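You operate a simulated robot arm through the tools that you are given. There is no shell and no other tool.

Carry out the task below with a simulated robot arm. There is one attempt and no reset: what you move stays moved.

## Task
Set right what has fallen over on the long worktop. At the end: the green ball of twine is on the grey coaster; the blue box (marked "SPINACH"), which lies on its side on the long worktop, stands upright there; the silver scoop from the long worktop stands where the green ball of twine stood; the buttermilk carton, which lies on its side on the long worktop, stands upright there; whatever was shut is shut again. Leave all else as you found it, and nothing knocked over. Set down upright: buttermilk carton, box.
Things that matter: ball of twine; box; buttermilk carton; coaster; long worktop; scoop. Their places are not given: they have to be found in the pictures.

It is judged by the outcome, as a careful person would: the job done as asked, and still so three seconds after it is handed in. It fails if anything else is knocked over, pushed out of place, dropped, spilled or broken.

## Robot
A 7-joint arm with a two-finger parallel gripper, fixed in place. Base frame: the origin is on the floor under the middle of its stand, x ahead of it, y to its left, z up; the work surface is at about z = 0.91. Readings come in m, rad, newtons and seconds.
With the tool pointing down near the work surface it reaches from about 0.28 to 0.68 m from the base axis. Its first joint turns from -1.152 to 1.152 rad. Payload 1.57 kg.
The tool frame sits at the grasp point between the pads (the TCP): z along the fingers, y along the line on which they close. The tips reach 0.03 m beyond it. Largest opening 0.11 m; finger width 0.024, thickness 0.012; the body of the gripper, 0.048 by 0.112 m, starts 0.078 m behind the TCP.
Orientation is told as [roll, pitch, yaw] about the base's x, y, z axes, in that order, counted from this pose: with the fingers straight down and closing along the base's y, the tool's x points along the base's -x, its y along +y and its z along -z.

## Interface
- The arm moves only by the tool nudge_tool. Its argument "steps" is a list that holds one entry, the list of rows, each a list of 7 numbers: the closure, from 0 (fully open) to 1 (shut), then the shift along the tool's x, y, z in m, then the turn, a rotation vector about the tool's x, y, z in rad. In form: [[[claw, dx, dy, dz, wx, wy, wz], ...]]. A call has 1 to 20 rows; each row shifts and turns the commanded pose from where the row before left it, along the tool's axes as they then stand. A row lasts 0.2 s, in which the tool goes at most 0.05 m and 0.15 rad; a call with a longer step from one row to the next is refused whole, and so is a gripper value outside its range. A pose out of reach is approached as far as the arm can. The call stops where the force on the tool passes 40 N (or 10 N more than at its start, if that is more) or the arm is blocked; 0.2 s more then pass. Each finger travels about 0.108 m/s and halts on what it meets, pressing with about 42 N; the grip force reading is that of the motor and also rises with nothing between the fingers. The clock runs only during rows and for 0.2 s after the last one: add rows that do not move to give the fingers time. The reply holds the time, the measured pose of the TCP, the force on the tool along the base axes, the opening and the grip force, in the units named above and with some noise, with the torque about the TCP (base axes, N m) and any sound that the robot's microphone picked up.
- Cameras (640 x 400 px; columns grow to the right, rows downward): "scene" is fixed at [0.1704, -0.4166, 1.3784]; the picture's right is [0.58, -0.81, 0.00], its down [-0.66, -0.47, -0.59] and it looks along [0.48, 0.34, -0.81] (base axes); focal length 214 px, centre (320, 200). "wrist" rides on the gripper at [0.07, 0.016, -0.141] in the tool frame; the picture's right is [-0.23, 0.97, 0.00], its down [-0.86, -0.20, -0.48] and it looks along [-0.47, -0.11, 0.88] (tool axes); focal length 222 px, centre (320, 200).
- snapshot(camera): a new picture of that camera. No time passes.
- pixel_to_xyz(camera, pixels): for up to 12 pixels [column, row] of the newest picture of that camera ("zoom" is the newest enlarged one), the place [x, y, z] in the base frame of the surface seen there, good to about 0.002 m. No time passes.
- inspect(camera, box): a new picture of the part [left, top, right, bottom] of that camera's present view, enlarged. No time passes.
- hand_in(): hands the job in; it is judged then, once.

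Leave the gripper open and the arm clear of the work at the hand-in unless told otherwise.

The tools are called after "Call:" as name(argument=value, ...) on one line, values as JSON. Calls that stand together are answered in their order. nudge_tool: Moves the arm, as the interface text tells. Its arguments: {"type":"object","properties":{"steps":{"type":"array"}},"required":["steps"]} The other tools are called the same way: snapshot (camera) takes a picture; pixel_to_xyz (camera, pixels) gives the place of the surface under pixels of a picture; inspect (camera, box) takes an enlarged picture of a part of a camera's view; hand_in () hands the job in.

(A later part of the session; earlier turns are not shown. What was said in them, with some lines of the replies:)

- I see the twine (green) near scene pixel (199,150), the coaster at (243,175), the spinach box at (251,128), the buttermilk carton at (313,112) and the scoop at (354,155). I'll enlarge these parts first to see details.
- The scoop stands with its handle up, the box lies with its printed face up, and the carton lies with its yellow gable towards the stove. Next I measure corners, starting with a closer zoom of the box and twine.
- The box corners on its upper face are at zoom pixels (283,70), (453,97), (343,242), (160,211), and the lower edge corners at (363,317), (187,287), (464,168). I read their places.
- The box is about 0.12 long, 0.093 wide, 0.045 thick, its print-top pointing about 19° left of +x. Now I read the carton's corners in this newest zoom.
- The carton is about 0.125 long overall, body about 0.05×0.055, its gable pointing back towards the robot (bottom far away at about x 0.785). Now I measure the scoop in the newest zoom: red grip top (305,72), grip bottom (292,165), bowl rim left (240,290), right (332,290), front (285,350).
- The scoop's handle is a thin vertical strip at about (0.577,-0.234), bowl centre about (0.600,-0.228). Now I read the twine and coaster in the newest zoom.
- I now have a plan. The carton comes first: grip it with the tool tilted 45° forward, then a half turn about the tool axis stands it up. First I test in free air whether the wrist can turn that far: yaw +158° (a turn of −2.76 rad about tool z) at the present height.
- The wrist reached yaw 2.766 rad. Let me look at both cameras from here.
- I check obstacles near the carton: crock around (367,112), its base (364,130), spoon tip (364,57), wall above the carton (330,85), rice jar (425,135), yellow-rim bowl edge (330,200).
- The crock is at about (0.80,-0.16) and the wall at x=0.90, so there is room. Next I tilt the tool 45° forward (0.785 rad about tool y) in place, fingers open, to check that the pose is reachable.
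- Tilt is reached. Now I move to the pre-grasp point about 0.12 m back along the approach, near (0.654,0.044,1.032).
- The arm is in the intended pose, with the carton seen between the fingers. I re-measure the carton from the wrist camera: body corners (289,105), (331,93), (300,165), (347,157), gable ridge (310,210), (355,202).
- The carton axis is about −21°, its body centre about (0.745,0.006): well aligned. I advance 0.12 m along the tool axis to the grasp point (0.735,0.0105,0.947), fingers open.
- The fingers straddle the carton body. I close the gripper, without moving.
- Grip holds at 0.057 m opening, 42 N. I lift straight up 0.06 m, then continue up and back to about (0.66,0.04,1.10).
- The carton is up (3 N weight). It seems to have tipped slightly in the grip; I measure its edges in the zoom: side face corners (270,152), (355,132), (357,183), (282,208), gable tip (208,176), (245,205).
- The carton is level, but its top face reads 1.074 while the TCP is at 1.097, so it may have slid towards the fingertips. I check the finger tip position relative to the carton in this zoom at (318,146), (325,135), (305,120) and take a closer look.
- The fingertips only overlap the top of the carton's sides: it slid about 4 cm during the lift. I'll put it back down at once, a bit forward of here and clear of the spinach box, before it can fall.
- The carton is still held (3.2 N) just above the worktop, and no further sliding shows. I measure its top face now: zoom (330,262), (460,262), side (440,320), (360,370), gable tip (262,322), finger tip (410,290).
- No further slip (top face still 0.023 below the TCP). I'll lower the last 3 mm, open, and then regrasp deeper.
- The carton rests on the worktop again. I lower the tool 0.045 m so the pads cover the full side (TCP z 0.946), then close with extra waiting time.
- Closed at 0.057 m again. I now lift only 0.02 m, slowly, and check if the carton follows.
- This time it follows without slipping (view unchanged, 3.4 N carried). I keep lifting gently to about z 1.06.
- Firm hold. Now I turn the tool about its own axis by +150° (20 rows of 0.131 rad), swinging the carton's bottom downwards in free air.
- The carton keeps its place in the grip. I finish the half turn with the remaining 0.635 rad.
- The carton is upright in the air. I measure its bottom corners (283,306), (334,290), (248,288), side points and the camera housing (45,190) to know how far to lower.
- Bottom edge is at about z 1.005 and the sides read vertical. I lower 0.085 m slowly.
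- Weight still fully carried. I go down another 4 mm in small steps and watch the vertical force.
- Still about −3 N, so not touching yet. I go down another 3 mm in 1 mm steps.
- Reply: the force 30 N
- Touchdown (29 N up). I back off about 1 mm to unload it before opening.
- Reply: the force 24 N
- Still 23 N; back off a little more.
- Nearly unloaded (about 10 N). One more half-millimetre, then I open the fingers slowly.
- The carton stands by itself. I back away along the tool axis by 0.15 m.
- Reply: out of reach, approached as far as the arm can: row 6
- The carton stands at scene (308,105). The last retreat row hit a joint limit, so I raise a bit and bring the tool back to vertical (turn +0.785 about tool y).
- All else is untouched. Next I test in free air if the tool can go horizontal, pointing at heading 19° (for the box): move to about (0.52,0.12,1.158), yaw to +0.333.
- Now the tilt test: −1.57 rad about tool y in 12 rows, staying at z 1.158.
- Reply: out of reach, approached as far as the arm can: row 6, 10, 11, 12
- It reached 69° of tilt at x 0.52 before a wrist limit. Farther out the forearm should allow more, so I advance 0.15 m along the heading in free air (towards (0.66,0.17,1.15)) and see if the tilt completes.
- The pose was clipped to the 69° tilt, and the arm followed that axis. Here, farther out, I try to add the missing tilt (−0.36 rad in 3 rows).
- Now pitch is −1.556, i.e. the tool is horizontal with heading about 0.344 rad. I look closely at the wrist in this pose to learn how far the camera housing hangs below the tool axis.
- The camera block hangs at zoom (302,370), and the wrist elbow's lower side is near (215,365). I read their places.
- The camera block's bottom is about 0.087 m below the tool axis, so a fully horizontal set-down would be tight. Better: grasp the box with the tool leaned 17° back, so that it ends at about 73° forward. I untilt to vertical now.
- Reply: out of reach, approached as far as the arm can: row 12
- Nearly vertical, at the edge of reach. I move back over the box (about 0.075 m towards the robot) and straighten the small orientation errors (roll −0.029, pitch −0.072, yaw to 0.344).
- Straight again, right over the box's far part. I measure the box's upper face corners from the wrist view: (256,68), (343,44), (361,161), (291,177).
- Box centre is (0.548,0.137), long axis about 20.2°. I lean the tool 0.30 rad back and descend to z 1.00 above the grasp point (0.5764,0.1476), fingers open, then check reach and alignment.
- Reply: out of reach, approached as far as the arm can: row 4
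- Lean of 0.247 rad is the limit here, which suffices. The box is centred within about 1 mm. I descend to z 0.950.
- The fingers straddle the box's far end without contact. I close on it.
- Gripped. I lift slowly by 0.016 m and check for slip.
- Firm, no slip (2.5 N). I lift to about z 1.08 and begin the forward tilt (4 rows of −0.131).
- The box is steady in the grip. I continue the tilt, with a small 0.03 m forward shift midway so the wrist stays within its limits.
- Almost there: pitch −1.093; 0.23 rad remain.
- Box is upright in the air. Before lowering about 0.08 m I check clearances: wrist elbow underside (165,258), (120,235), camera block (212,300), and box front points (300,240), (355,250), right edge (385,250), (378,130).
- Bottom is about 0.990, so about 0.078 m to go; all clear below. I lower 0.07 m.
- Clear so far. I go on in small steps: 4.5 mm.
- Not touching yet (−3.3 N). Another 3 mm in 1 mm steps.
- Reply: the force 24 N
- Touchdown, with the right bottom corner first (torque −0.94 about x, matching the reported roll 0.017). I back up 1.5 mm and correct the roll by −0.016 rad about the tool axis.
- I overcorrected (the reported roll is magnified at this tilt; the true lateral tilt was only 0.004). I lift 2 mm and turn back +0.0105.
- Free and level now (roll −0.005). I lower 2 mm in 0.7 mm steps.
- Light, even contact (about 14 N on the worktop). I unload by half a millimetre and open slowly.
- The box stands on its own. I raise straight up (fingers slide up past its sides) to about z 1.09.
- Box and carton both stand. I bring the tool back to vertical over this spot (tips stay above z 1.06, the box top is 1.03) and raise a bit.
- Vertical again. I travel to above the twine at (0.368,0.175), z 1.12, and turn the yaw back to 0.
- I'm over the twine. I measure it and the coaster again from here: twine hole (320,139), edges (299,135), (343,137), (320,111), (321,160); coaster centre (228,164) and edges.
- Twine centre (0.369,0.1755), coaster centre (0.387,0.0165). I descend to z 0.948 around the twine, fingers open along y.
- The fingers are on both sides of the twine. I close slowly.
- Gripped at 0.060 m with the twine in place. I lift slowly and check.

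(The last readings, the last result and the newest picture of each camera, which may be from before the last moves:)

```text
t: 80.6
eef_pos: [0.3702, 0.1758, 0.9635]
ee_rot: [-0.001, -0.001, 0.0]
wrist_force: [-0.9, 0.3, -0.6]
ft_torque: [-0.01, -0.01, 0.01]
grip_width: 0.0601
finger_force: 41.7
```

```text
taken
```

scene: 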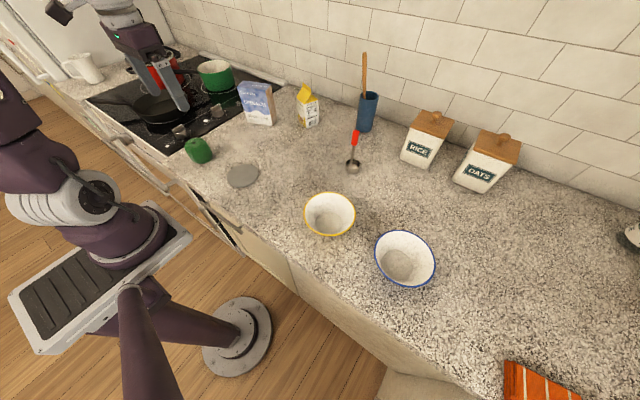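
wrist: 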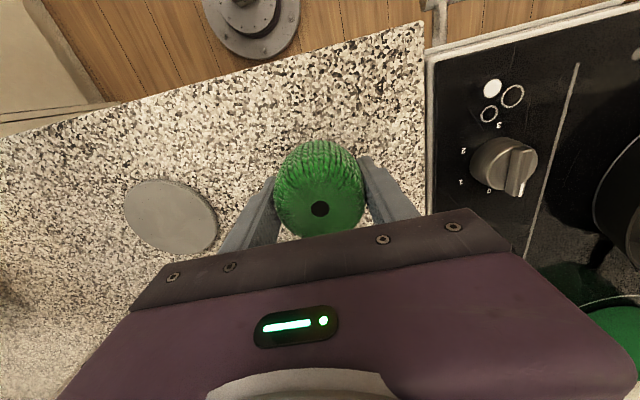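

It follows. I lift to z 1.02 and carry it over the coaster at (0.387,0.0165).

Call:
nudge_tool(steps=[[[1, 0, 0, -0.01, 0, 0, 0], [1, 0, 0, -0.016, 0, 0, 0], [1, 0, 0, -0.016, 0, 0, 0], [1, 0, 0, -0.014, 0, 0, 0], [1, -0.0015, -0.0143, 0, 0, 0, 0], [1, -0.003, -0.029, 0, 0, 0, 0], [1, -0.003, -0.029, 0, 0, 0, 0], [1, -0.0032, -0.029, 0, 0, 0, 0], [1, -0.0032, -0.029, 0, 0, 0, 0], [1, -0.0015, -0.0145, 0, 0, 0, 0], [1, -0.0015, -0.0145, 0, 0, 0, 0], [1, 0, 0, 0, 0, 0, 0]]])

Call:
snapshot(camera="wrist")

Call:
inspect(camera="scene", box=[180, 90, 300, 210])

```text
t: 83.2
eef_pos: [0.3877, 0.0155, 1.021]
ee_rot: [0.0, -0.002, -0.001]
wrist_force: [0.0, 0.6, -1.0]
ft_torque: [0.02, 0.02, 0.0]
grip_width: 0.0602
finger_force: 42.3
```

```text
taken
```

wrist: 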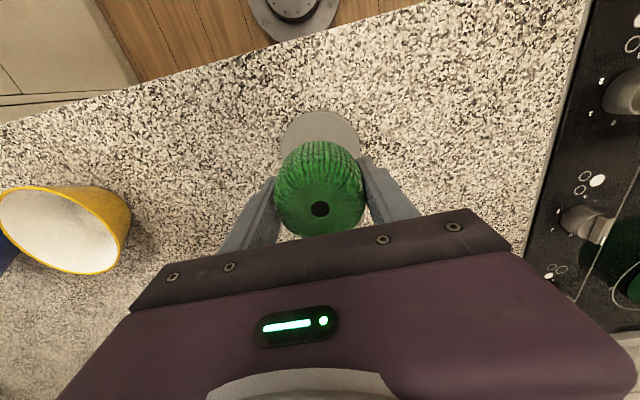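

```text
3.33 times, centred on (240, 150) of scene
```

zoom: 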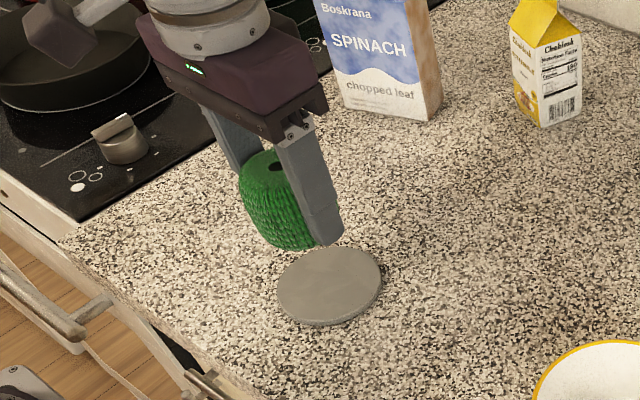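

Over the coaster. I lower 0.058 m, then in small steps.

Call:
nudge_tool(steps=[[[1, 0, 0, 0.012, 0, 0, 0], [1, 0, 0, 0.016, 0, 0, 0], [1, 0, 0, 0.016, 0, 0, 0], [1, 0, 0, 0.01, 0, 0, 0], [1, 0, 0, 0.004, 0, 0, 0], [1, 0, 0, 0, 0, 0, 0]]])

```text
t: 84.6
eef_pos: [0.3862, 0.0156, 0.9609]
ee_rot: [0.0, -0.002, 0.0]
wrist_force: [0.1, -0.1, -0.3]
ft_torque: [-0.01, 0.01, 0.01]
grip_width: 0.0604
finger_force: 42.0
```

Now 1 mm steps, watching the vertical force.

Call:
nudge_tool(steps=[[[1, 0, 0, 0.001, 0, 0, 0], [1, 0, 0, 0.001, 0, 0, 0], [1, 0, 0, 0.001, 0, 0, 0], [1, 0, 0, 0, 0, 0, 0]]])

Call:
inspect(camera="scene", box=[190, 120, 290, 210])

```text
t: 85.6
eef_pos: [0.3871, 0.0169, 0.9577]
ee_rot: [0.0, 0.0, 0.001]
wrist_force: [0.6, -0.1, -0.8]
ft_torque: [-0.03, 0.04, 0.0]
grip_width: 0.0601
finger_force: 42.1
```

```text
4.44 times, centred on (240, 165) of scene
```

zoom: 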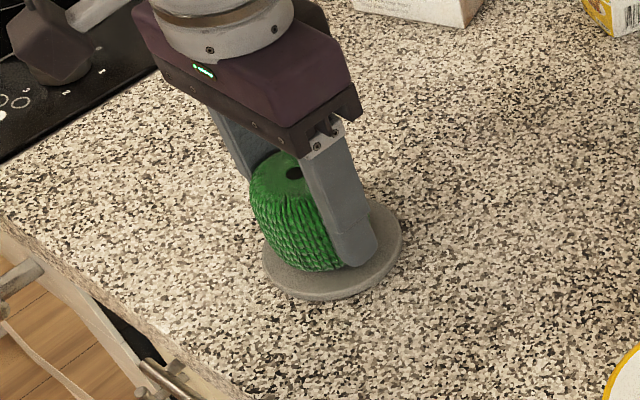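

Call:
nudge_tool(steps=[[[1, 0, 0, 0.0008, 0, 0, 0], [1, 0, 0, 0.0008, 0, 0, 0], [1, 0, 0, 0, 0, 0, 0]]])

```text
t: 86.4
eef_pos: [0.386, 0.0174, 0.9564]
ee_rot: [0.0, -0.001, 0.0]
wrist_force: [0.0, 0.1, -0.5]
ft_torque: [0.0, -0.01, -0.03]
grip_width: 0.0601
finger_force: 42.5
```

No contact yet (−0.5 N). Two more 0.8 mm steps.

Call:
nudge_tool(steps=[[[1, 0, 0, 0.0008, 0, 0, 0], [1, 0, 0, 0.0008, 0, 0, 0], [1, 0, 0, 0, 0, 0, 0]]])

```text
t: 87.2
eef_pos: [0.3868, 0.0167, 0.9558]
ee_rot: [0.001, 0.0, 0.0]
wrist_force: [-2.0, 0.5, 17.4]
ft_torque: [0.04, 0.07, -0.03]
grip_width: 0.0603
finger_force: 42.7
```

Touchdown (17 N). I back off 0.6 mm and open slowly.

Call:
nudge_tool(steps=[[[1, 0, 0, -0.0006, 0, 0, 0], [1, 0, 0, 0, 0, 0, 0], [0.44, 0, 0, 0, 0, 0, 0], [0.42, 0, 0, 0, 0, 0, 0], [0.38, 0, 0, 0, 0, 0, 0], [0.3, 0, 0, 0, 0, 0, 0], [0.2, 0, 0, 0, 0, 0, 0], [0.05, 0, 0, 0, 0, 0, 0], [0, 0, 0, 0, 0, 0, 0]]])

Call:
snapshot(camera="wrist")

Call:
inspect(camera="scene", box=[190, 120, 290, 210])

```text
t: 89.2
eef_pos: [0.3865, 0.0162, 0.9562]
ee_rot: [0.0, -0.001, 0.0]
wrist_force: [-0.4, 0.6, 0.2]
ft_torque: [0.01, 0.03, 0.01]
grip_width: 0.1101
finger_force: 0.0
```

```text
taken
```

wrist: 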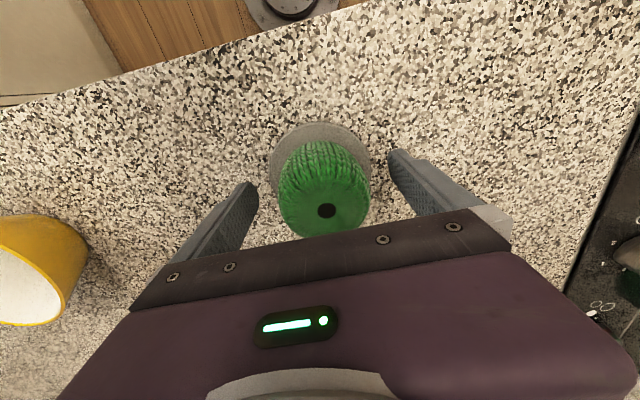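

```text
4.44 times, centred on (240, 165) of scene
```

zoom: 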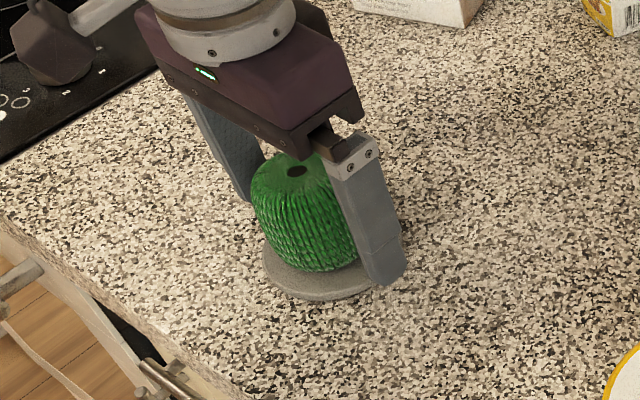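

Released on the coaster. I rise straight up 0.16 m and check the result.

Call:
nudge_tool(steps=[[[0, 0, 0, -0.015, 0, 0, 0], [0, 0, 0, -0.03, 0, 0, 0], [0, 0, 0, -0.035, 0, 0, 0], [0, 0, 0, -0.04, 0, 0, 0], [0, 0, 0, -0.04, 0, 0, 0], [0, 0, 0, 0, 0, 0, 0]]])

Call:
inspect(camera="scene", box=[190, 120, 290, 210])

Call:
snapshot(camera="wrist")

Call:
snapshot(camera="scene")

```text
t: 90.6
eef_pos: [0.3855, 0.018, 1.1174]
ee_rot: [-0.001, 0.0, 0.0]
wrist_force: [0.4, -0.1, 0.2]
ft_torque: [-0.03, -0.01, -0.03]
grip_width: 0.1099
finger_force: 0.0
```

```text
4.44 times, centred on (240, 165) of scene
```

zoom: 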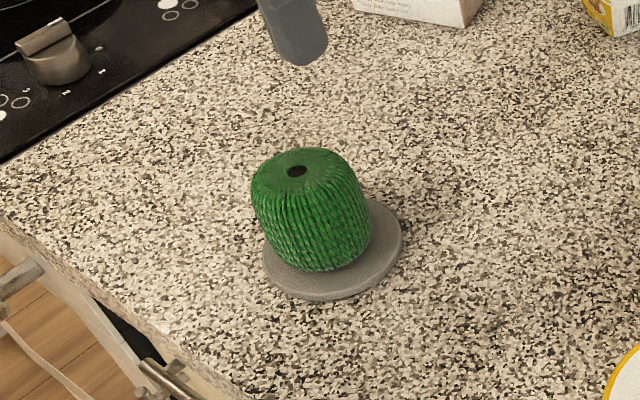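

```text
taken
```

wrist: 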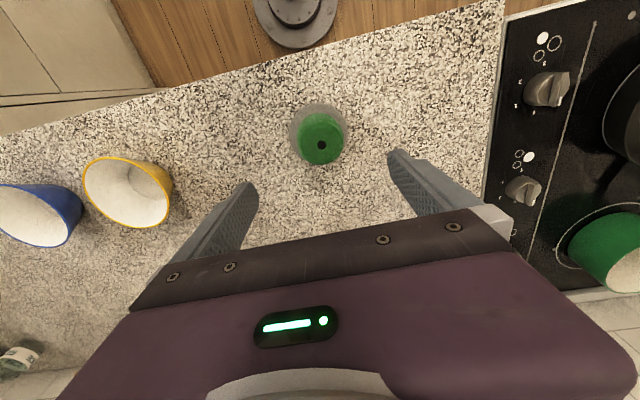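

```text
taken
```

scene: 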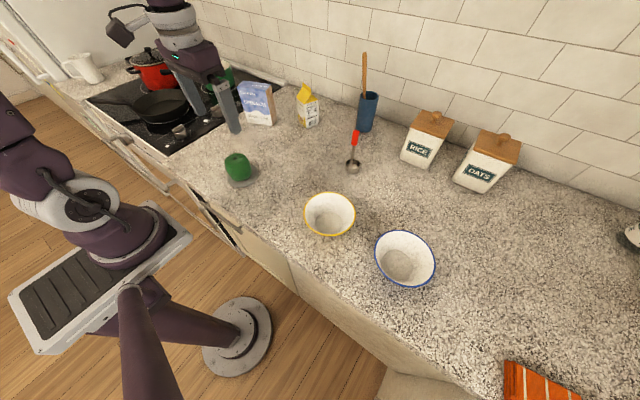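

Twine sits on the coaster. Next the scoop: I travel at height towards (0.545,-0.232,1.18) and look at it with the wrist camera.

Call:
nudge_tool(steps=[[[0, 0, 0, -0.03, 0, 0, 0], [0, 0, 0, -0.03, 0, 0, 0], [0, -0.018, -0.0313, 0, 0, 0, 0], [0, -0.018, -0.0313, 0, 0, 0, 0], [0, -0.018, -0.0313, 0, 0, 0, 0], [0, -0.018, -0.0313, 0, 0, 0, 0], [0, -0.018, -0.0313, 0, 0, 0, 0], [0, -0.018, -0.0313, 0, 0, 0, 0], [0, -0.018, -0.0313, 0, 0, 0, 0], [0, -0.018, -0.0313, 0, 0, 0, 0], [0, 0, 0, 0, 0, 0, 0]]])

Call:
snapshot(camera="wrist")

Call:
snapshot(camera="scene")

```text
t: 93.0
eef_pos: [0.5328, -0.2324, 1.177]
ee_rot: [0.0, -0.001, -0.002]
wrist_force: [-0.9, -0.4, 0.1]
ft_torque: [0.02, 0.0, 0.02]
grip_width: 0.1102
finger_force: 0.1
```

```text
taken
```

wrist: 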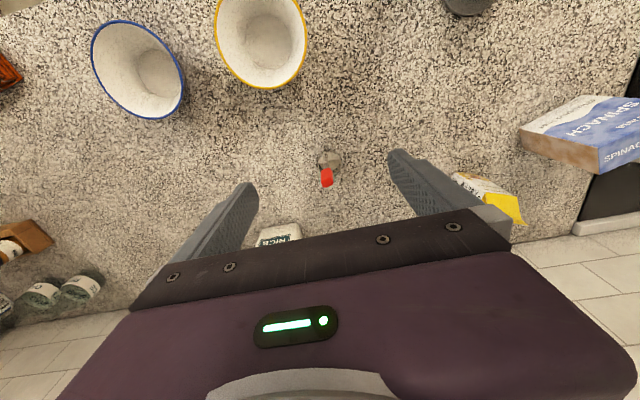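

```text
taken
```

scene: 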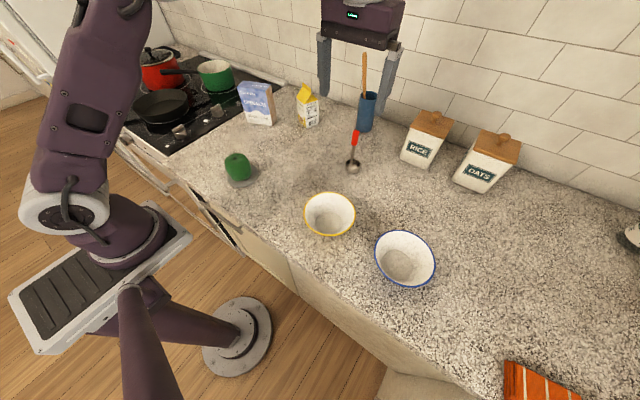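

I see the scoop at wrist (328,165), red grip at (327,177). I enlarge it to get its orientation.

Call:
inspect(camera="wrist", box=[296, 135, 360, 200])

```text
6.15 times, centred on (328, 168) of wrist
```

zoom: 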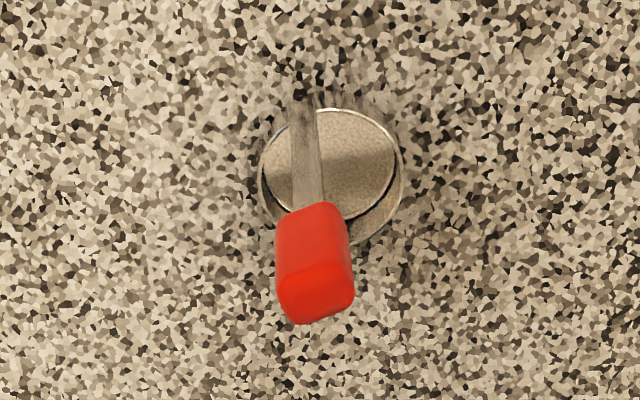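

I read points on the scoop: grip end (318,293), sides (283,285), (350,275), far end (325,210), stem (306,160), stem base (300,115), bowl rim (264,185), (400,165), (350,112), (370,232), bowl floor (350,170).

Call:
pixel_to_xyz(camera="zoom", pixels=[[318, 295], [283, 290], [350, 283], [322, 212], [306, 160], [299, 118], [264, 185], [401, 165], [350, 112], [365, 236], [350, 165], [303, 318]])

```text
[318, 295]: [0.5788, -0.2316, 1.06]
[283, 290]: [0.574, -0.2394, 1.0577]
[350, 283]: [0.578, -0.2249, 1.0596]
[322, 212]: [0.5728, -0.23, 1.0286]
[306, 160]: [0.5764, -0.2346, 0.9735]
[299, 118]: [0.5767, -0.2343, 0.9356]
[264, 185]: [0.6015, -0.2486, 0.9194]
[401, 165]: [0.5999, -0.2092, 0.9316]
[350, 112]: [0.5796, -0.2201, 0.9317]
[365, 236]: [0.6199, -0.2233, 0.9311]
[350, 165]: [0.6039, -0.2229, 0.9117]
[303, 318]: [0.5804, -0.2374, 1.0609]
```

The scoop's bowl centre is about (0.599,-0.232) and its grip about (0.5785,-0.232), wide side along y. I'll close across its flat faces, so I turn the yaw to about 93° and centre above the grip, staying high.

Call:
nudge_tool(steps=[[[0, 0, 0, 0, 0, 0, -0.1473], [0, 0, 0, 0, 0, 0, -0.1473], [0, 0, 0, 0, 0, 0, -0.1473], [0, 0, 0, 0, 0, 0, -0.1473], [0, 0, 0, 0, 0, 0, -0.1473], [0, 0, 0, 0, 0, 0, -0.1473], [0, 0, 0, 0, 0, 0, -0.1473], [0, 0, 0, 0, 0, 0, -0.1473], [0, 0, 0, 0, 0, 0, -0.1473], [0, 0, 0, 0, 0, 0, -0.1473], [0, 0, 0, 0, 0, 0, -0.1473], [0, 0.0009, -0.0228, 0, 0, 0, 0], [0, 0.0009, -0.0228, 0, 0, 0, 0], [0, 0, 0, 0, 0, 0, 0]]])

Call:
snapshot(camera="wrist")

Call:
snapshot(camera="scene")

```text
t: 96.0
eef_pos: [0.5539, -0.2352, 1.1761]
ee_rot: [-0.002, 0.001, 1.622]
wrist_force: [0.2, -0.7, 0.3]
ft_torque: [0.0, 0.01, -0.03]
grip_width: 0.1101
finger_force: 0.2
out of reach, approached as far as the arm can: row 13
```

```text
taken
```

wrist: 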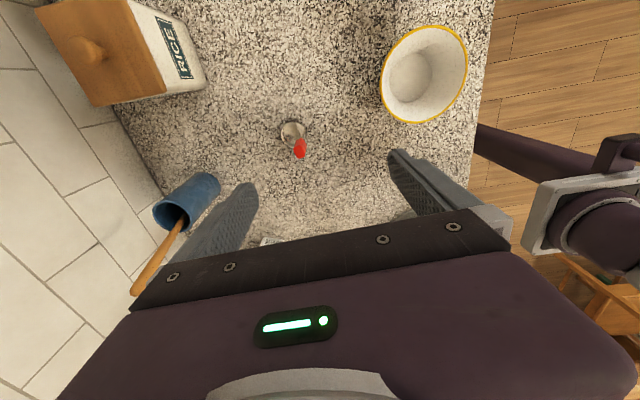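

```text
taken
```

scene: 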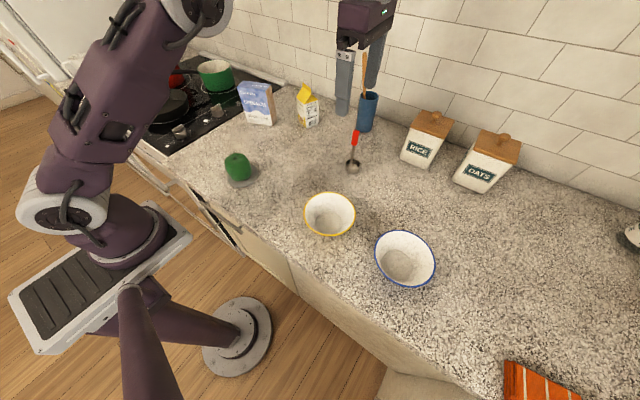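

Reach ends at about 0.60 m radius at this height; lower down it extends further. I descend to z 1.10 (tips still above the handle top) and then shift forward.

Call:
nudge_tool(steps=[[[0, 0, 0, 0.026, 0, 0, 0], [0, 0, 0, 0.026, 0, 0, 0], [0, 0, 0, 0.024, 0, 0, 0], [0, -0.001, -0.0123, 0, 0, 0, 0], [0, -0.001, -0.0123, 0, 0, 0, 0], [0, 0, 0, 0, 0, 0, 0]]])

Call:
snapshot(camera="wrist")

Call:
inspect(camera="scene", box=[300, 50, 420, 190])

```text
t: 97.4
eef_pos: [0.5774, -0.2313, 1.1014]
ee_rot: [-0.001, 0.001, 1.621]
wrist_force: [0.0, -0.3, -0.5]
ft_torque: [0.0, 0.01, -0.03]
grip_width: 0.1099
finger_force: 0.1
```

```text
taken
```

wrist: 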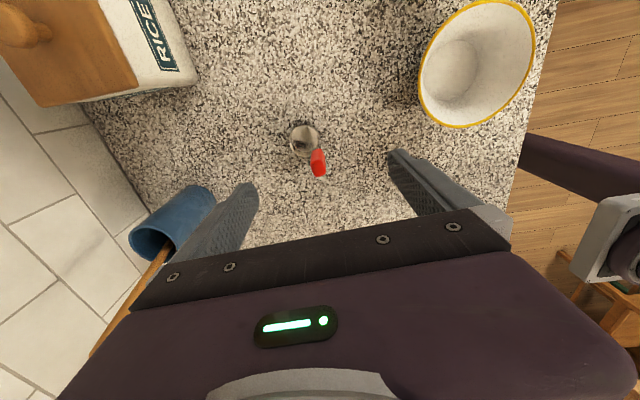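

```text
2.86 times, centred on (360, 120) of scene
```

zoom: 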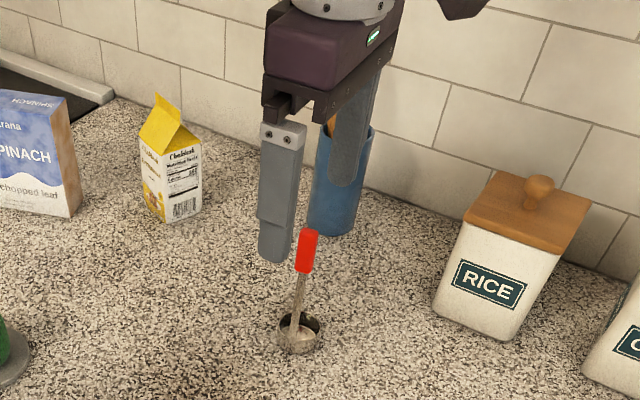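

In place above. I zoom on the scoop from here to refine its position.

Call:
inspect(camera="wrist", box=[275, 105, 355, 195])

```text
4.44 times, centred on (315, 150) of wrist
```

zoom: 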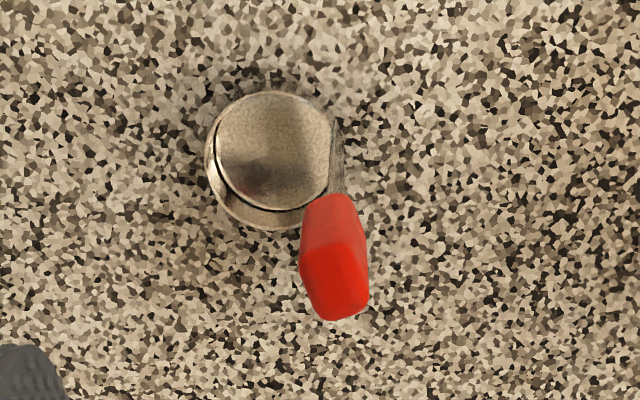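

I read grip-end points: centre (336,283), left (304,270), right (366,285), lower (335,316), upper (335,252), and bowl rim (214,160), (333,150), (270,94), (270,225).

Call:
pixel_to_xyz(camera="zoom", pixels=[[336, 283], [304, 272], [365, 287], [332, 316], [338, 252], [352, 247], [320, 310], [217, 150], [330, 150], [270, 95], [275, 222], [338, 170]])

```text
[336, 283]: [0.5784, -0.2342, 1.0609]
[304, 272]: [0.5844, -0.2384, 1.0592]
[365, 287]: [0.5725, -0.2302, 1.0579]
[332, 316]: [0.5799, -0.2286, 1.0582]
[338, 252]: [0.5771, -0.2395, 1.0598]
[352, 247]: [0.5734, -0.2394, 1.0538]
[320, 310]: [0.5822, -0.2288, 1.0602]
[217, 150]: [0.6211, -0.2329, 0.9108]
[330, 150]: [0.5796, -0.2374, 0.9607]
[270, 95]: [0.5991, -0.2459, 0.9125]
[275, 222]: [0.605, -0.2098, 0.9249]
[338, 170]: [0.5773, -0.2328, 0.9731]
```

Grip centre is (0.5784,-0.234), nearly square and aligned with my fingers. I descend to z 1.046 around it.

Call:
nudge_tool(steps=[[[0, 0.0014, -0.0005, 0.008, 0, 0, 0], [0, 0.0013, -0.0004, 0.012, 0, 0, 0], [0, 0, 0, 0.012, 0, 0, 0], [0, 0, 0, 0.012, 0, 0, 0], [0, 0, 0, 0.011, 0, 0, 0], [0, 0, 0, 0, 0, 0, 0]]])

Call:
snapshot(camera="wrist")

Call:
inspect(camera="scene", box=[310, 80, 400, 180])

```text
t: 98.8
eef_pos: [0.5778, -0.2328, 1.0462]
ee_rot: [-0.003, -0.001, 1.621]
wrist_force: [0.3, -0.2, 1.2]
ft_torque: [0.01, -0.03, 0.01]
grip_width: 0.1102
finger_force: 0.1
```

```text
taken
```

wrist: 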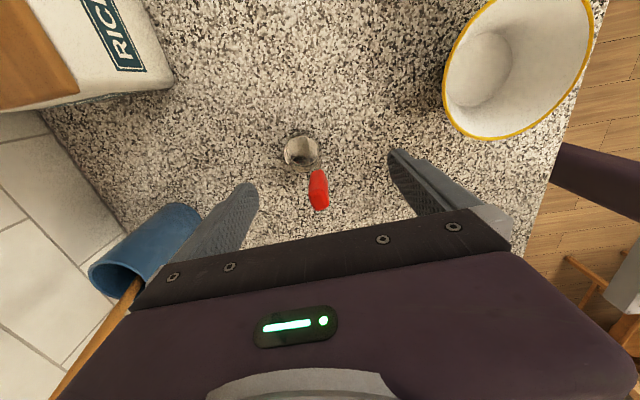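

```text
4.00 times, centred on (355, 130) of scene
```

zoom: 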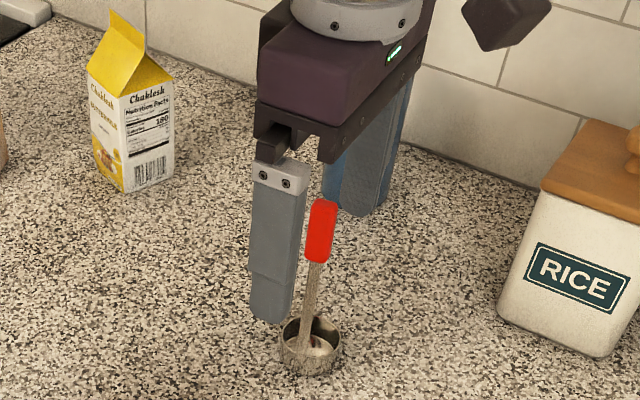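

The handle is centred between the fingers. I close gradually so as not to knock it.

Call:
nudge_tool(steps=[[[0.3, 0, 0, 0, 0, 0, 0], [0.55, 0, 0, 0, 0, 0, 0], [0.7, 0, 0, 0, 0, 0, 0], [0.77, 0, 0, 0, 0, 0, 0], [0.81, 0, 0, 0, 0, 0, 0], [0.84, 0, 0, 0, 0, 0, 0], [0.87, 0, 0, 0, 0, 0, 0], [0.9, 0, 0, 0, 0, 0, 0], [0.94, 0, 0, 0, 0, 0, 0], [1, 0, 0, 0, 0, 0, 0], [1, 0, 0, 0, 0, 0, 0], [1, 0, 0, 0, 0, 0, 0]]])

Call:
snapshot(camera="wrist")

Call:
inspect(camera="scene", box=[310, 80, 400, 180])

```text
t: 101.4
eef_pos: [0.5793, -0.2338, 1.0456]
ee_rot: [-0.003, 0.001, 1.621]
wrist_force: [1.0, -0.7, 0.9]
ft_torque: [0.0, -0.01, 0.03]
grip_width: 0.0111
finger_force: 28.9
```

```text
taken
```

wrist: 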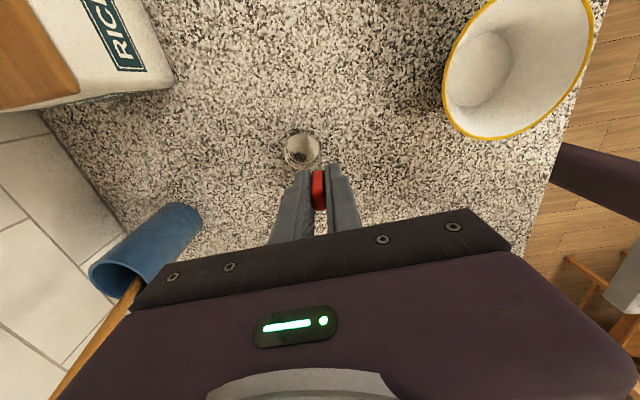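

```text
4.00 times, centred on (355, 130) of scene
```

zoom: 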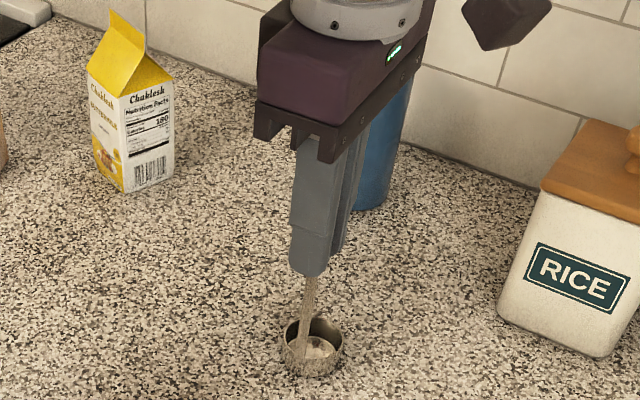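

Gripped at 0.011 m. I lift slowly by 0.016 m and check.

Call:
nudge_tool(steps=[[[1, 0, 0, -0.004, 0, 0, 0], [1, 0, 0, -0.004, 0, 0, 0], [1, 0, 0, -0.004, 0, 0, 0], [1, 0, 0, -0.004, 0, 0, 0], [1, 0, 0, 0, 0, 0, 0]]])

Call:
inspect(camera="scene", box=[310, 80, 400, 180])

Call:
inspect(camera="wrist", box=[240, 110, 400, 240])

```text
t: 102.6
eef_pos: [0.5787, -0.2341, 1.0601]
ee_rot: [-0.003, 0.0, 1.622]
wrist_force: [-0.1, 0.8, -1.0]
ft_torque: [0.0, 0.03, 0.0]
grip_width: 0.0114
finger_force: 28.7
```

```text
4.00 times, centred on (355, 130) of scene
```

zoom: 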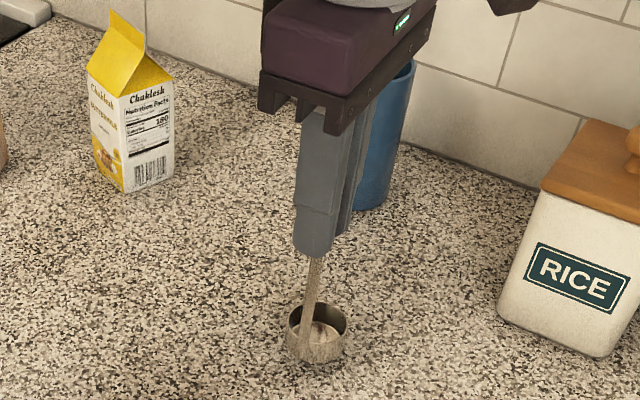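

```text
3.08 times, centred on (320, 175) of wrist
```

zoom: 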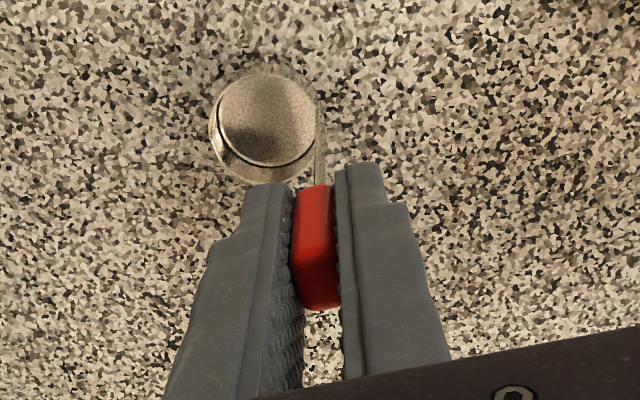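

The scoop hangs level and firm. I lift to about 1.10, then move back and up to about (0.50,-0.10,1.17), well above everything.

Call:
nudge_tool(steps=[[[1, 0, 0, -0.01, 0, 0, 0], [1, 0, 0, -0.015, 0, 0, 0], [1, 0, 0, -0.015, 0, 0, 0], [1, -0.015, 0.008, -0.0077, 0, 0, 0], [1, -0.023, 0.012, -0.0117, 0, 0, 0], [1, -0.023, 0.012, -0.0117, 0, 0, 0], [1, -0.023, 0.012, -0.0117, 0, 0, 0], [1, -0.023, 0.012, -0.0117, 0, 0, 0], [1, -0.0184, 0.0096, -0.0094, 0, 0, 0], [1, -0.0125, 0.0064, -0.0061, 0, 0, 0], [1, 0, 0, 0, 0, 0, 0]]])

Call:
snapshot(camera="scene")

Call:
snapshot(camera="wrist")

```text
t: 105.0
eef_pos: [0.4965, -0.0993, 1.1725]
ee_rot: [-0.003, 0.0, 1.618]
wrist_force: [-0.8, -0.3, 0.2]
ft_torque: [-0.01, 0.02, 0.01]
grip_width: 0.0114
finger_force: 28.9
```

```text
taken
```

scene: 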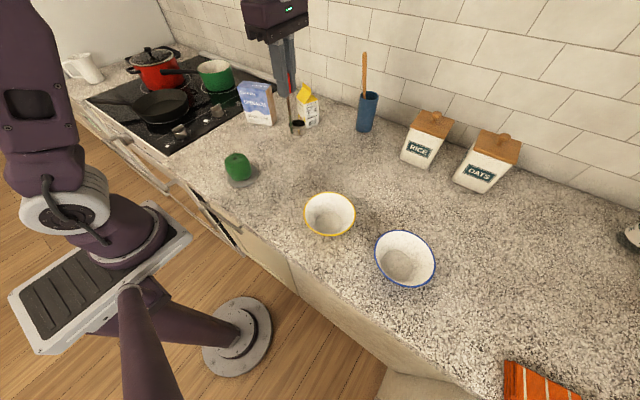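

```text
taken
```

wrist: 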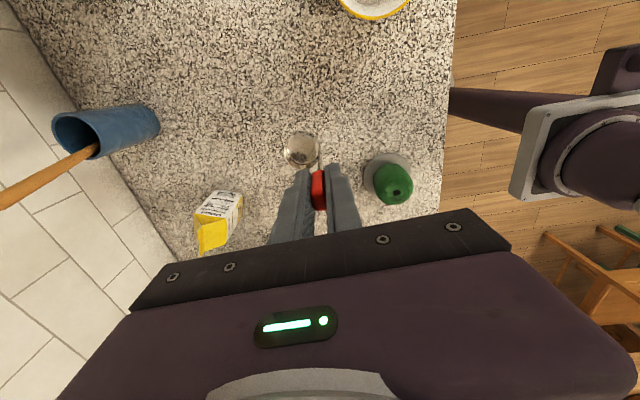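

Scoop is hanging steady. I carry on via (0.42,0.12) to above the twine's old place, TCP (0.3505,0.1755,1.17).

Call:
nudge_tool(steps=[[[1, -0.02, 0.0058, 0, 0, 0, 0], [1, -0.0318, 0.0093, 0, 0, 0, 0], [1, -0.0318, 0.0093, 0, 0, 0, 0], [1, -0.0318, 0.0093, 0, 0, 0, 0], [1, -0.0318, 0.0093, 0, 0, 0, 0], [1, -0.0318, 0.0093, 0, 0, 0, 0], [1, -0.0318, 0.0093, 0, 0, 0, 0], [1, -0.0121, 0.0036, 0, 0, 0, 0], [1, -0.0197, 0.0222, 0, 0, 0, 0], [1, -0.0197, 0.0222, 0, 0, 0, 0], [1, -0.0116, 0.0132, 0, 0, 0, 0], [1, -0.008, 0.009, 0, 0, 0, 0], [1, 0, 0, 0, 0, 0, 0]]])

Call:
snapshot(camera="wrist")

Call:
snapshot(camera="scene")

```text
t: 107.8
eef_pos: [0.3541, 0.1751, 1.1709]
ee_rot: [-0.001, 0.0, 1.622]
wrist_force: [1.0, 0.7, 0.0]
ft_torque: [0.0, 0.05, 0.02]
grip_width: 0.0109
finger_force: 29.0
```

```text
taken
```

wrist: 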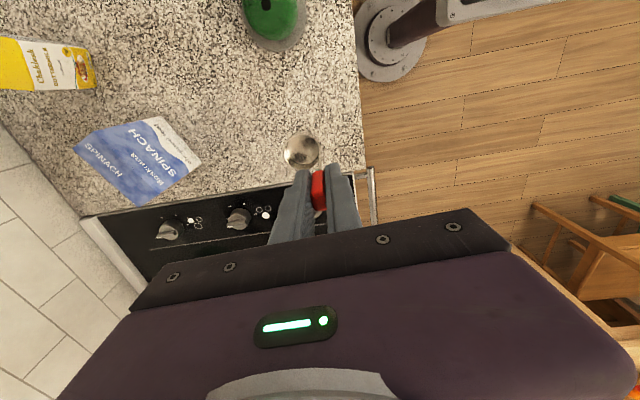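

```text
taken
```

scene: 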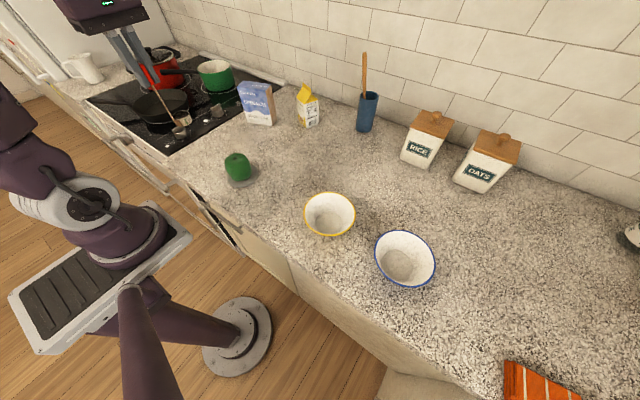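

Above the old twine spot (bowl about (0.374,0.177)). I lower 0.118 m.

Call:
nudge_tool(steps=[[[1, 0, 0, 0.012, 0, 0, 0], [1, 0, 0, 0.02, 0, 0, 0], [1, 0, 0, 0.02, 0, 0, 0], [1, 0, 0, 0.02, 0, 0, 0], [1, 0, 0, 0.02, 0, 0, 0], [1, 0, 0, 0.014, 0, 0, 0], [1, 0, 0, 0.008, 0, 0, 0], [1, 0, 0, 0.004, 0, 0, 0], [1, 0, 0, 0, 0, 0, 0]]])

Call:
inspect(camera="scene", box=[140, 70, 260, 190])

```text
t: 109.8
eef_pos: [0.3533, 0.1757, 1.0534]
ee_rot: [-0.004, 0.001, 1.621]
wrist_force: [0.0, -0.2, -0.9]
ft_torque: [0.03, 0.03, -0.01]
grip_width: 0.0113
finger_force: 29.2
```

```text
3.33 times, centred on (200, 130) of scene
```

zoom: 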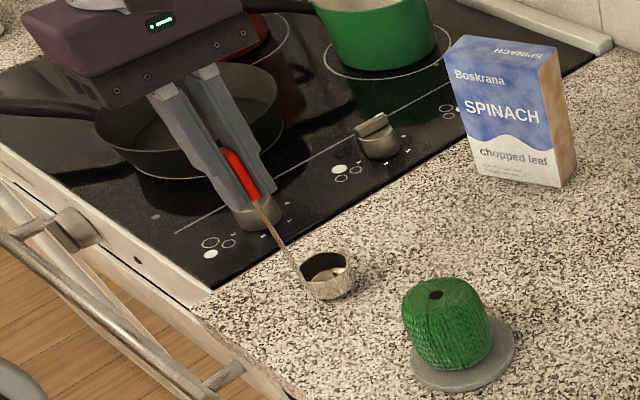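

The scoop is a few millimetres above the worktop. I lower 5 mm in 1 mm steps.

Call:
nudge_tool(steps=[[[1, 0, 0, 0.0012, 0, 0, 0], [1, 0, 0, 0.0012, 0, 0, 0], [1, 0, 0, 0.0012, 0, 0, 0], [1, 0, 0, 0.0012, 0, 0, 0], [1, 0, 0, 0, 0, 0, 0]]])

```text
t: 111.0
eef_pos: [0.3534, 0.1743, 1.0478]
ee_rot: [-0.002, 0.0, 1.62]
wrist_force: [-0.2, -0.2, -1.7]
ft_torque: [0.0, 0.01, 0.0]
grip_width: 0.0112
finger_force: 28.8
```

Call:
nudge_tool(steps=[[[1, 0, 0, 0.0008, 0, 0, 0], [1, 0, 0, 0.0008, 0, 0, 0], [1, 0, 0, 0, 0, 0, 0]]])

```text
t: 111.8
eef_pos: [0.3542, 0.1751, 1.0461]
ee_rot: [-0.001, 0.0, 1.621]
wrist_force: [-0.6, 0.6, -0.6]
ft_torque: [-0.03, -0.01, 0.03]
grip_width: 0.0112
finger_force: 28.5
```

No contact yet. Another 0.8 mm twice.

Call:
nudge_tool(steps=[[[1, 0, 0, 0.0008, 0, 0, 0], [1, 0, 0, 0, 0, 0, 0]]])

```text
t: 112.4
eef_pos: [0.354, 0.1749, 1.0474]
ee_rot: [-0.001, -0.001, 1.621]
wrist_force: [-1.5, 0.6, 10.8]
ft_torque: [-0.04, 0.01, -0.02]
grip_width: 0.011
finger_force: 29.3
```

Touchdown (11 N). I back off 0.4 mm and open slowly.

Call:
nudge_tool(steps=[[[1, 0, 0, -0.0004, 0, 0, 0], [1, 0, 0, 0, 0, 0, 0], [0.89, 0, 0, 0, 0, 0, 0], [0.87, 0, 0, 0, 0, 0, 0], [0.84, 0, 0, 0, 0, 0, 0], [0.8, 0, 0, 0, 0, 0, 0], [0.7, 0, 0, 0, 0, 0, 0], [0.6, 0, 0, 0, 0, 0, 0], [0.45, 0, 0, 0, 0, 0, 0], [0.3, 0, 0, 0, 0, 0, 0], [0.3, 0, 0, 0, 0, 0, 0]]])

Call:
inspect(camera="scene", box=[140, 70, 260, 190])

Call:
snapshot(camera="wrist")

```text
t: 114.8
eef_pos: [0.3538, 0.1744, 1.0471]
ee_rot: [-0.002, 0.0, 1.621]
wrist_force: [0.3, 0.5, -0.6]
ft_torque: [0.01, -0.01, -0.01]
grip_width: 0.0771
finger_force: 0.0
```

```text
3.33 times, centred on (200, 130) of scene
```

zoom: 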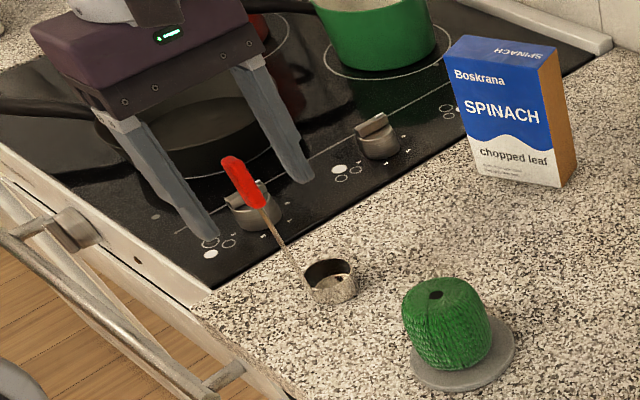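

```text
taken
```

wrist: 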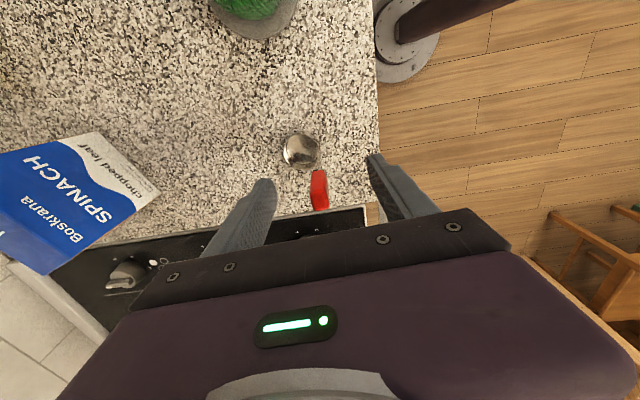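

The scoop stands free. (The box's frosty print has simply cleared.) I raise straight up 0.13 m with the fingers still spread, then open fully.

Call:
nudge_tool(steps=[[[0.3, 0, 0, -0.01, 0, 0, 0], [0.3, 0, 0, -0.02, 0, 0, 0], [0.3, 0, 0, -0.03, 0, 0, 0], [0.3, 0, 0, -0.035, 0, 0, 0], [0.2, 0, 0, -0.035, 0, 0, 0], [0, 0, 0, -0.02, 0, 0, 0], [0, 0, 0, 0, 0, 0, 0]]])

Call:
snapshot(camera="scene")

Call:
inspect(camera="scene", box=[170, 70, 330, 190])

```text
t: 116.4
eef_pos: [0.356, 0.1759, 1.1986]
ee_rot: [-0.002, 0.002, 1.622]
wrist_force: [-0.7, -0.1, -0.8]
ft_torque: [-0.01, 0.01, 0.01]
grip_width: 0.1101
finger_force: 0.1
```

```text
taken
```

scene: 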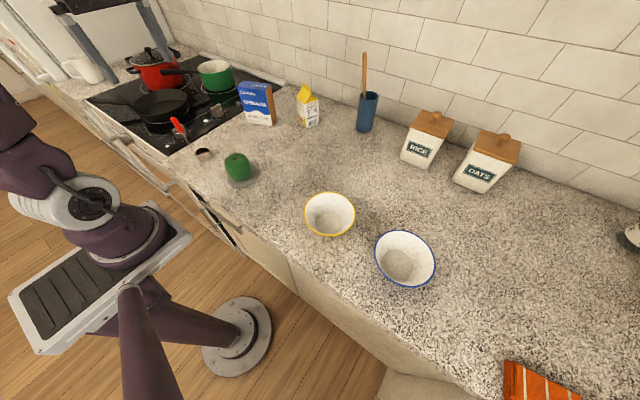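

```text
3.33 times, centred on (250, 130) of scene
```

zoom: 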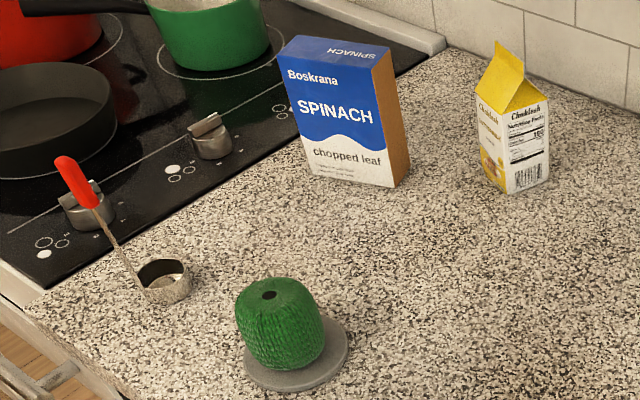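

All four items look right. I verify positions: twine hole (268,295), coaster edges (245,365), (345,345), (330,385), scoop bowl (163,270), box top (330,50), carton top.

Call:
pixel_to_xyz(camera="zoom", pixels=[[269, 295], [243, 330], [318, 340], [280, 368], [250, 372], [343, 345], [285, 388], [163, 285], [140, 268], [190, 280], [72, 175], [345, 60]])

Call:
nudge_tool(steps=[[[0, 0, 0, -0.02, 0, 0, 0.14], [0, 0, 0, 0, 0, 0, 0.148], [0, 0, 0, 0, 0, 0, 0.148], [0, 0, 0, 0, 0, 0, 0.148], [0, 0, 0, 0, 0, 0, 0.148], [0, 0, 0, 0, 0, 0, 0.148], [0, 0, 0, 0, 0, 0, 0.148], [0, 0, 0, 0, 0, 0, 0.148], [0, 0, 0, 0, 0, 0, 0.148], [0, 0, 0, 0, 0, 0, 0.148], [0, 0, 0, 0, 0, 0, 0.148], [0, -0.025, -0.027, -0.005, 0, 0, 0], [0, -0.025, -0.027, -0.005, 0, 0, 0], [0, 0, 0, 0, 0, 0, 0]]])

Call:
snapshot(camera="wrist")

Call:
snapshot(camera="scene")

```text
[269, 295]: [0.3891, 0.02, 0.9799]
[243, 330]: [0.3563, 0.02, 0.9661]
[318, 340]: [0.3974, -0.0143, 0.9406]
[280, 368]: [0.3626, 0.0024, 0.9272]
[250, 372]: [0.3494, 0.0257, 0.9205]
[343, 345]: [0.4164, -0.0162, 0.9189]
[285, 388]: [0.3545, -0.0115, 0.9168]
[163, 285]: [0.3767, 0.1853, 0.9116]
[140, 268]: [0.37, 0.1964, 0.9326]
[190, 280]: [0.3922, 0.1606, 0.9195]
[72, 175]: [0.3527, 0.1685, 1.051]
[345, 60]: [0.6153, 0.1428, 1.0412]
```

```text
t: 119.4
eef_pos: [0.4054, 0.1197, 1.2271]
ee_rot: [-0.002, -0.002, 0.0]
wrist_force: [0.1, 0.6, -0.1]
ft_torque: [0.0, 0.0, 0.02]
grip_width: 0.1101
finger_force: 0.1
```

```text
taken
```

wrist: 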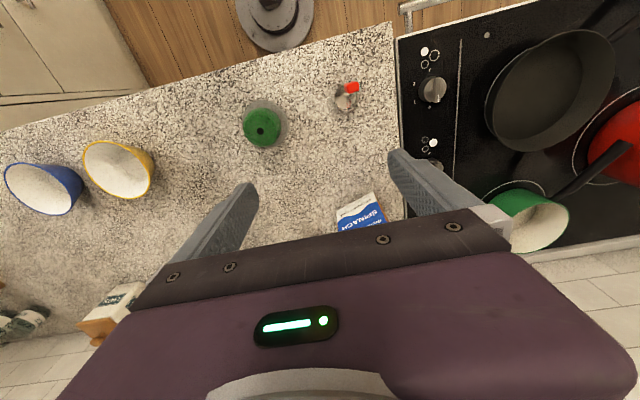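

```text
taken
```

scene: 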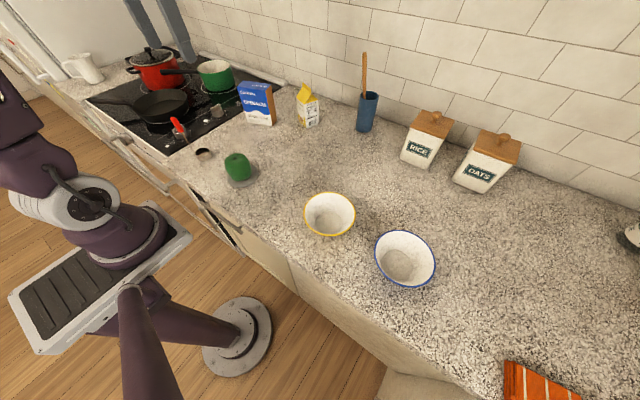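

Twine is centred on the coaster (0.389,0.020 against 0.387,0.0165). The scoop's bowl is at about (0.377,0.18), close to the old twine spot. Box and carton stand upright, the bowls, crock and jars are where they were, nothing was opened, and the arm is back at its start pose with the gripper open. I hand in.

Call:
hand_in()

```text
The job is handed in.
```

The job is handed in, and every item is where the task asked for it. I don't have the judge's verdict.

- **Ball of twine:** it sits on the grey coaster, within about 4 mm of its centre.
- **Spinach box:** it stands upright on the worktop, printed side the right way up. It is about 7 cm further back than the middle of where it lay. Its frosty print cleared while I worked.
- **Scoop:** it stands with its bowl within about a centimetre of where the middle of the twine was.
- **Buttermilk carton:** it stands upright close to where it lay. On the first lift it slid about 4 cm in the grip, so I set it back down and gripped it again. It was not dropped or spilled.

Nothing else was moved or knocked over. I opened nothing, so nothing needed shutting. The arm is back at its start pose with the gripper open.
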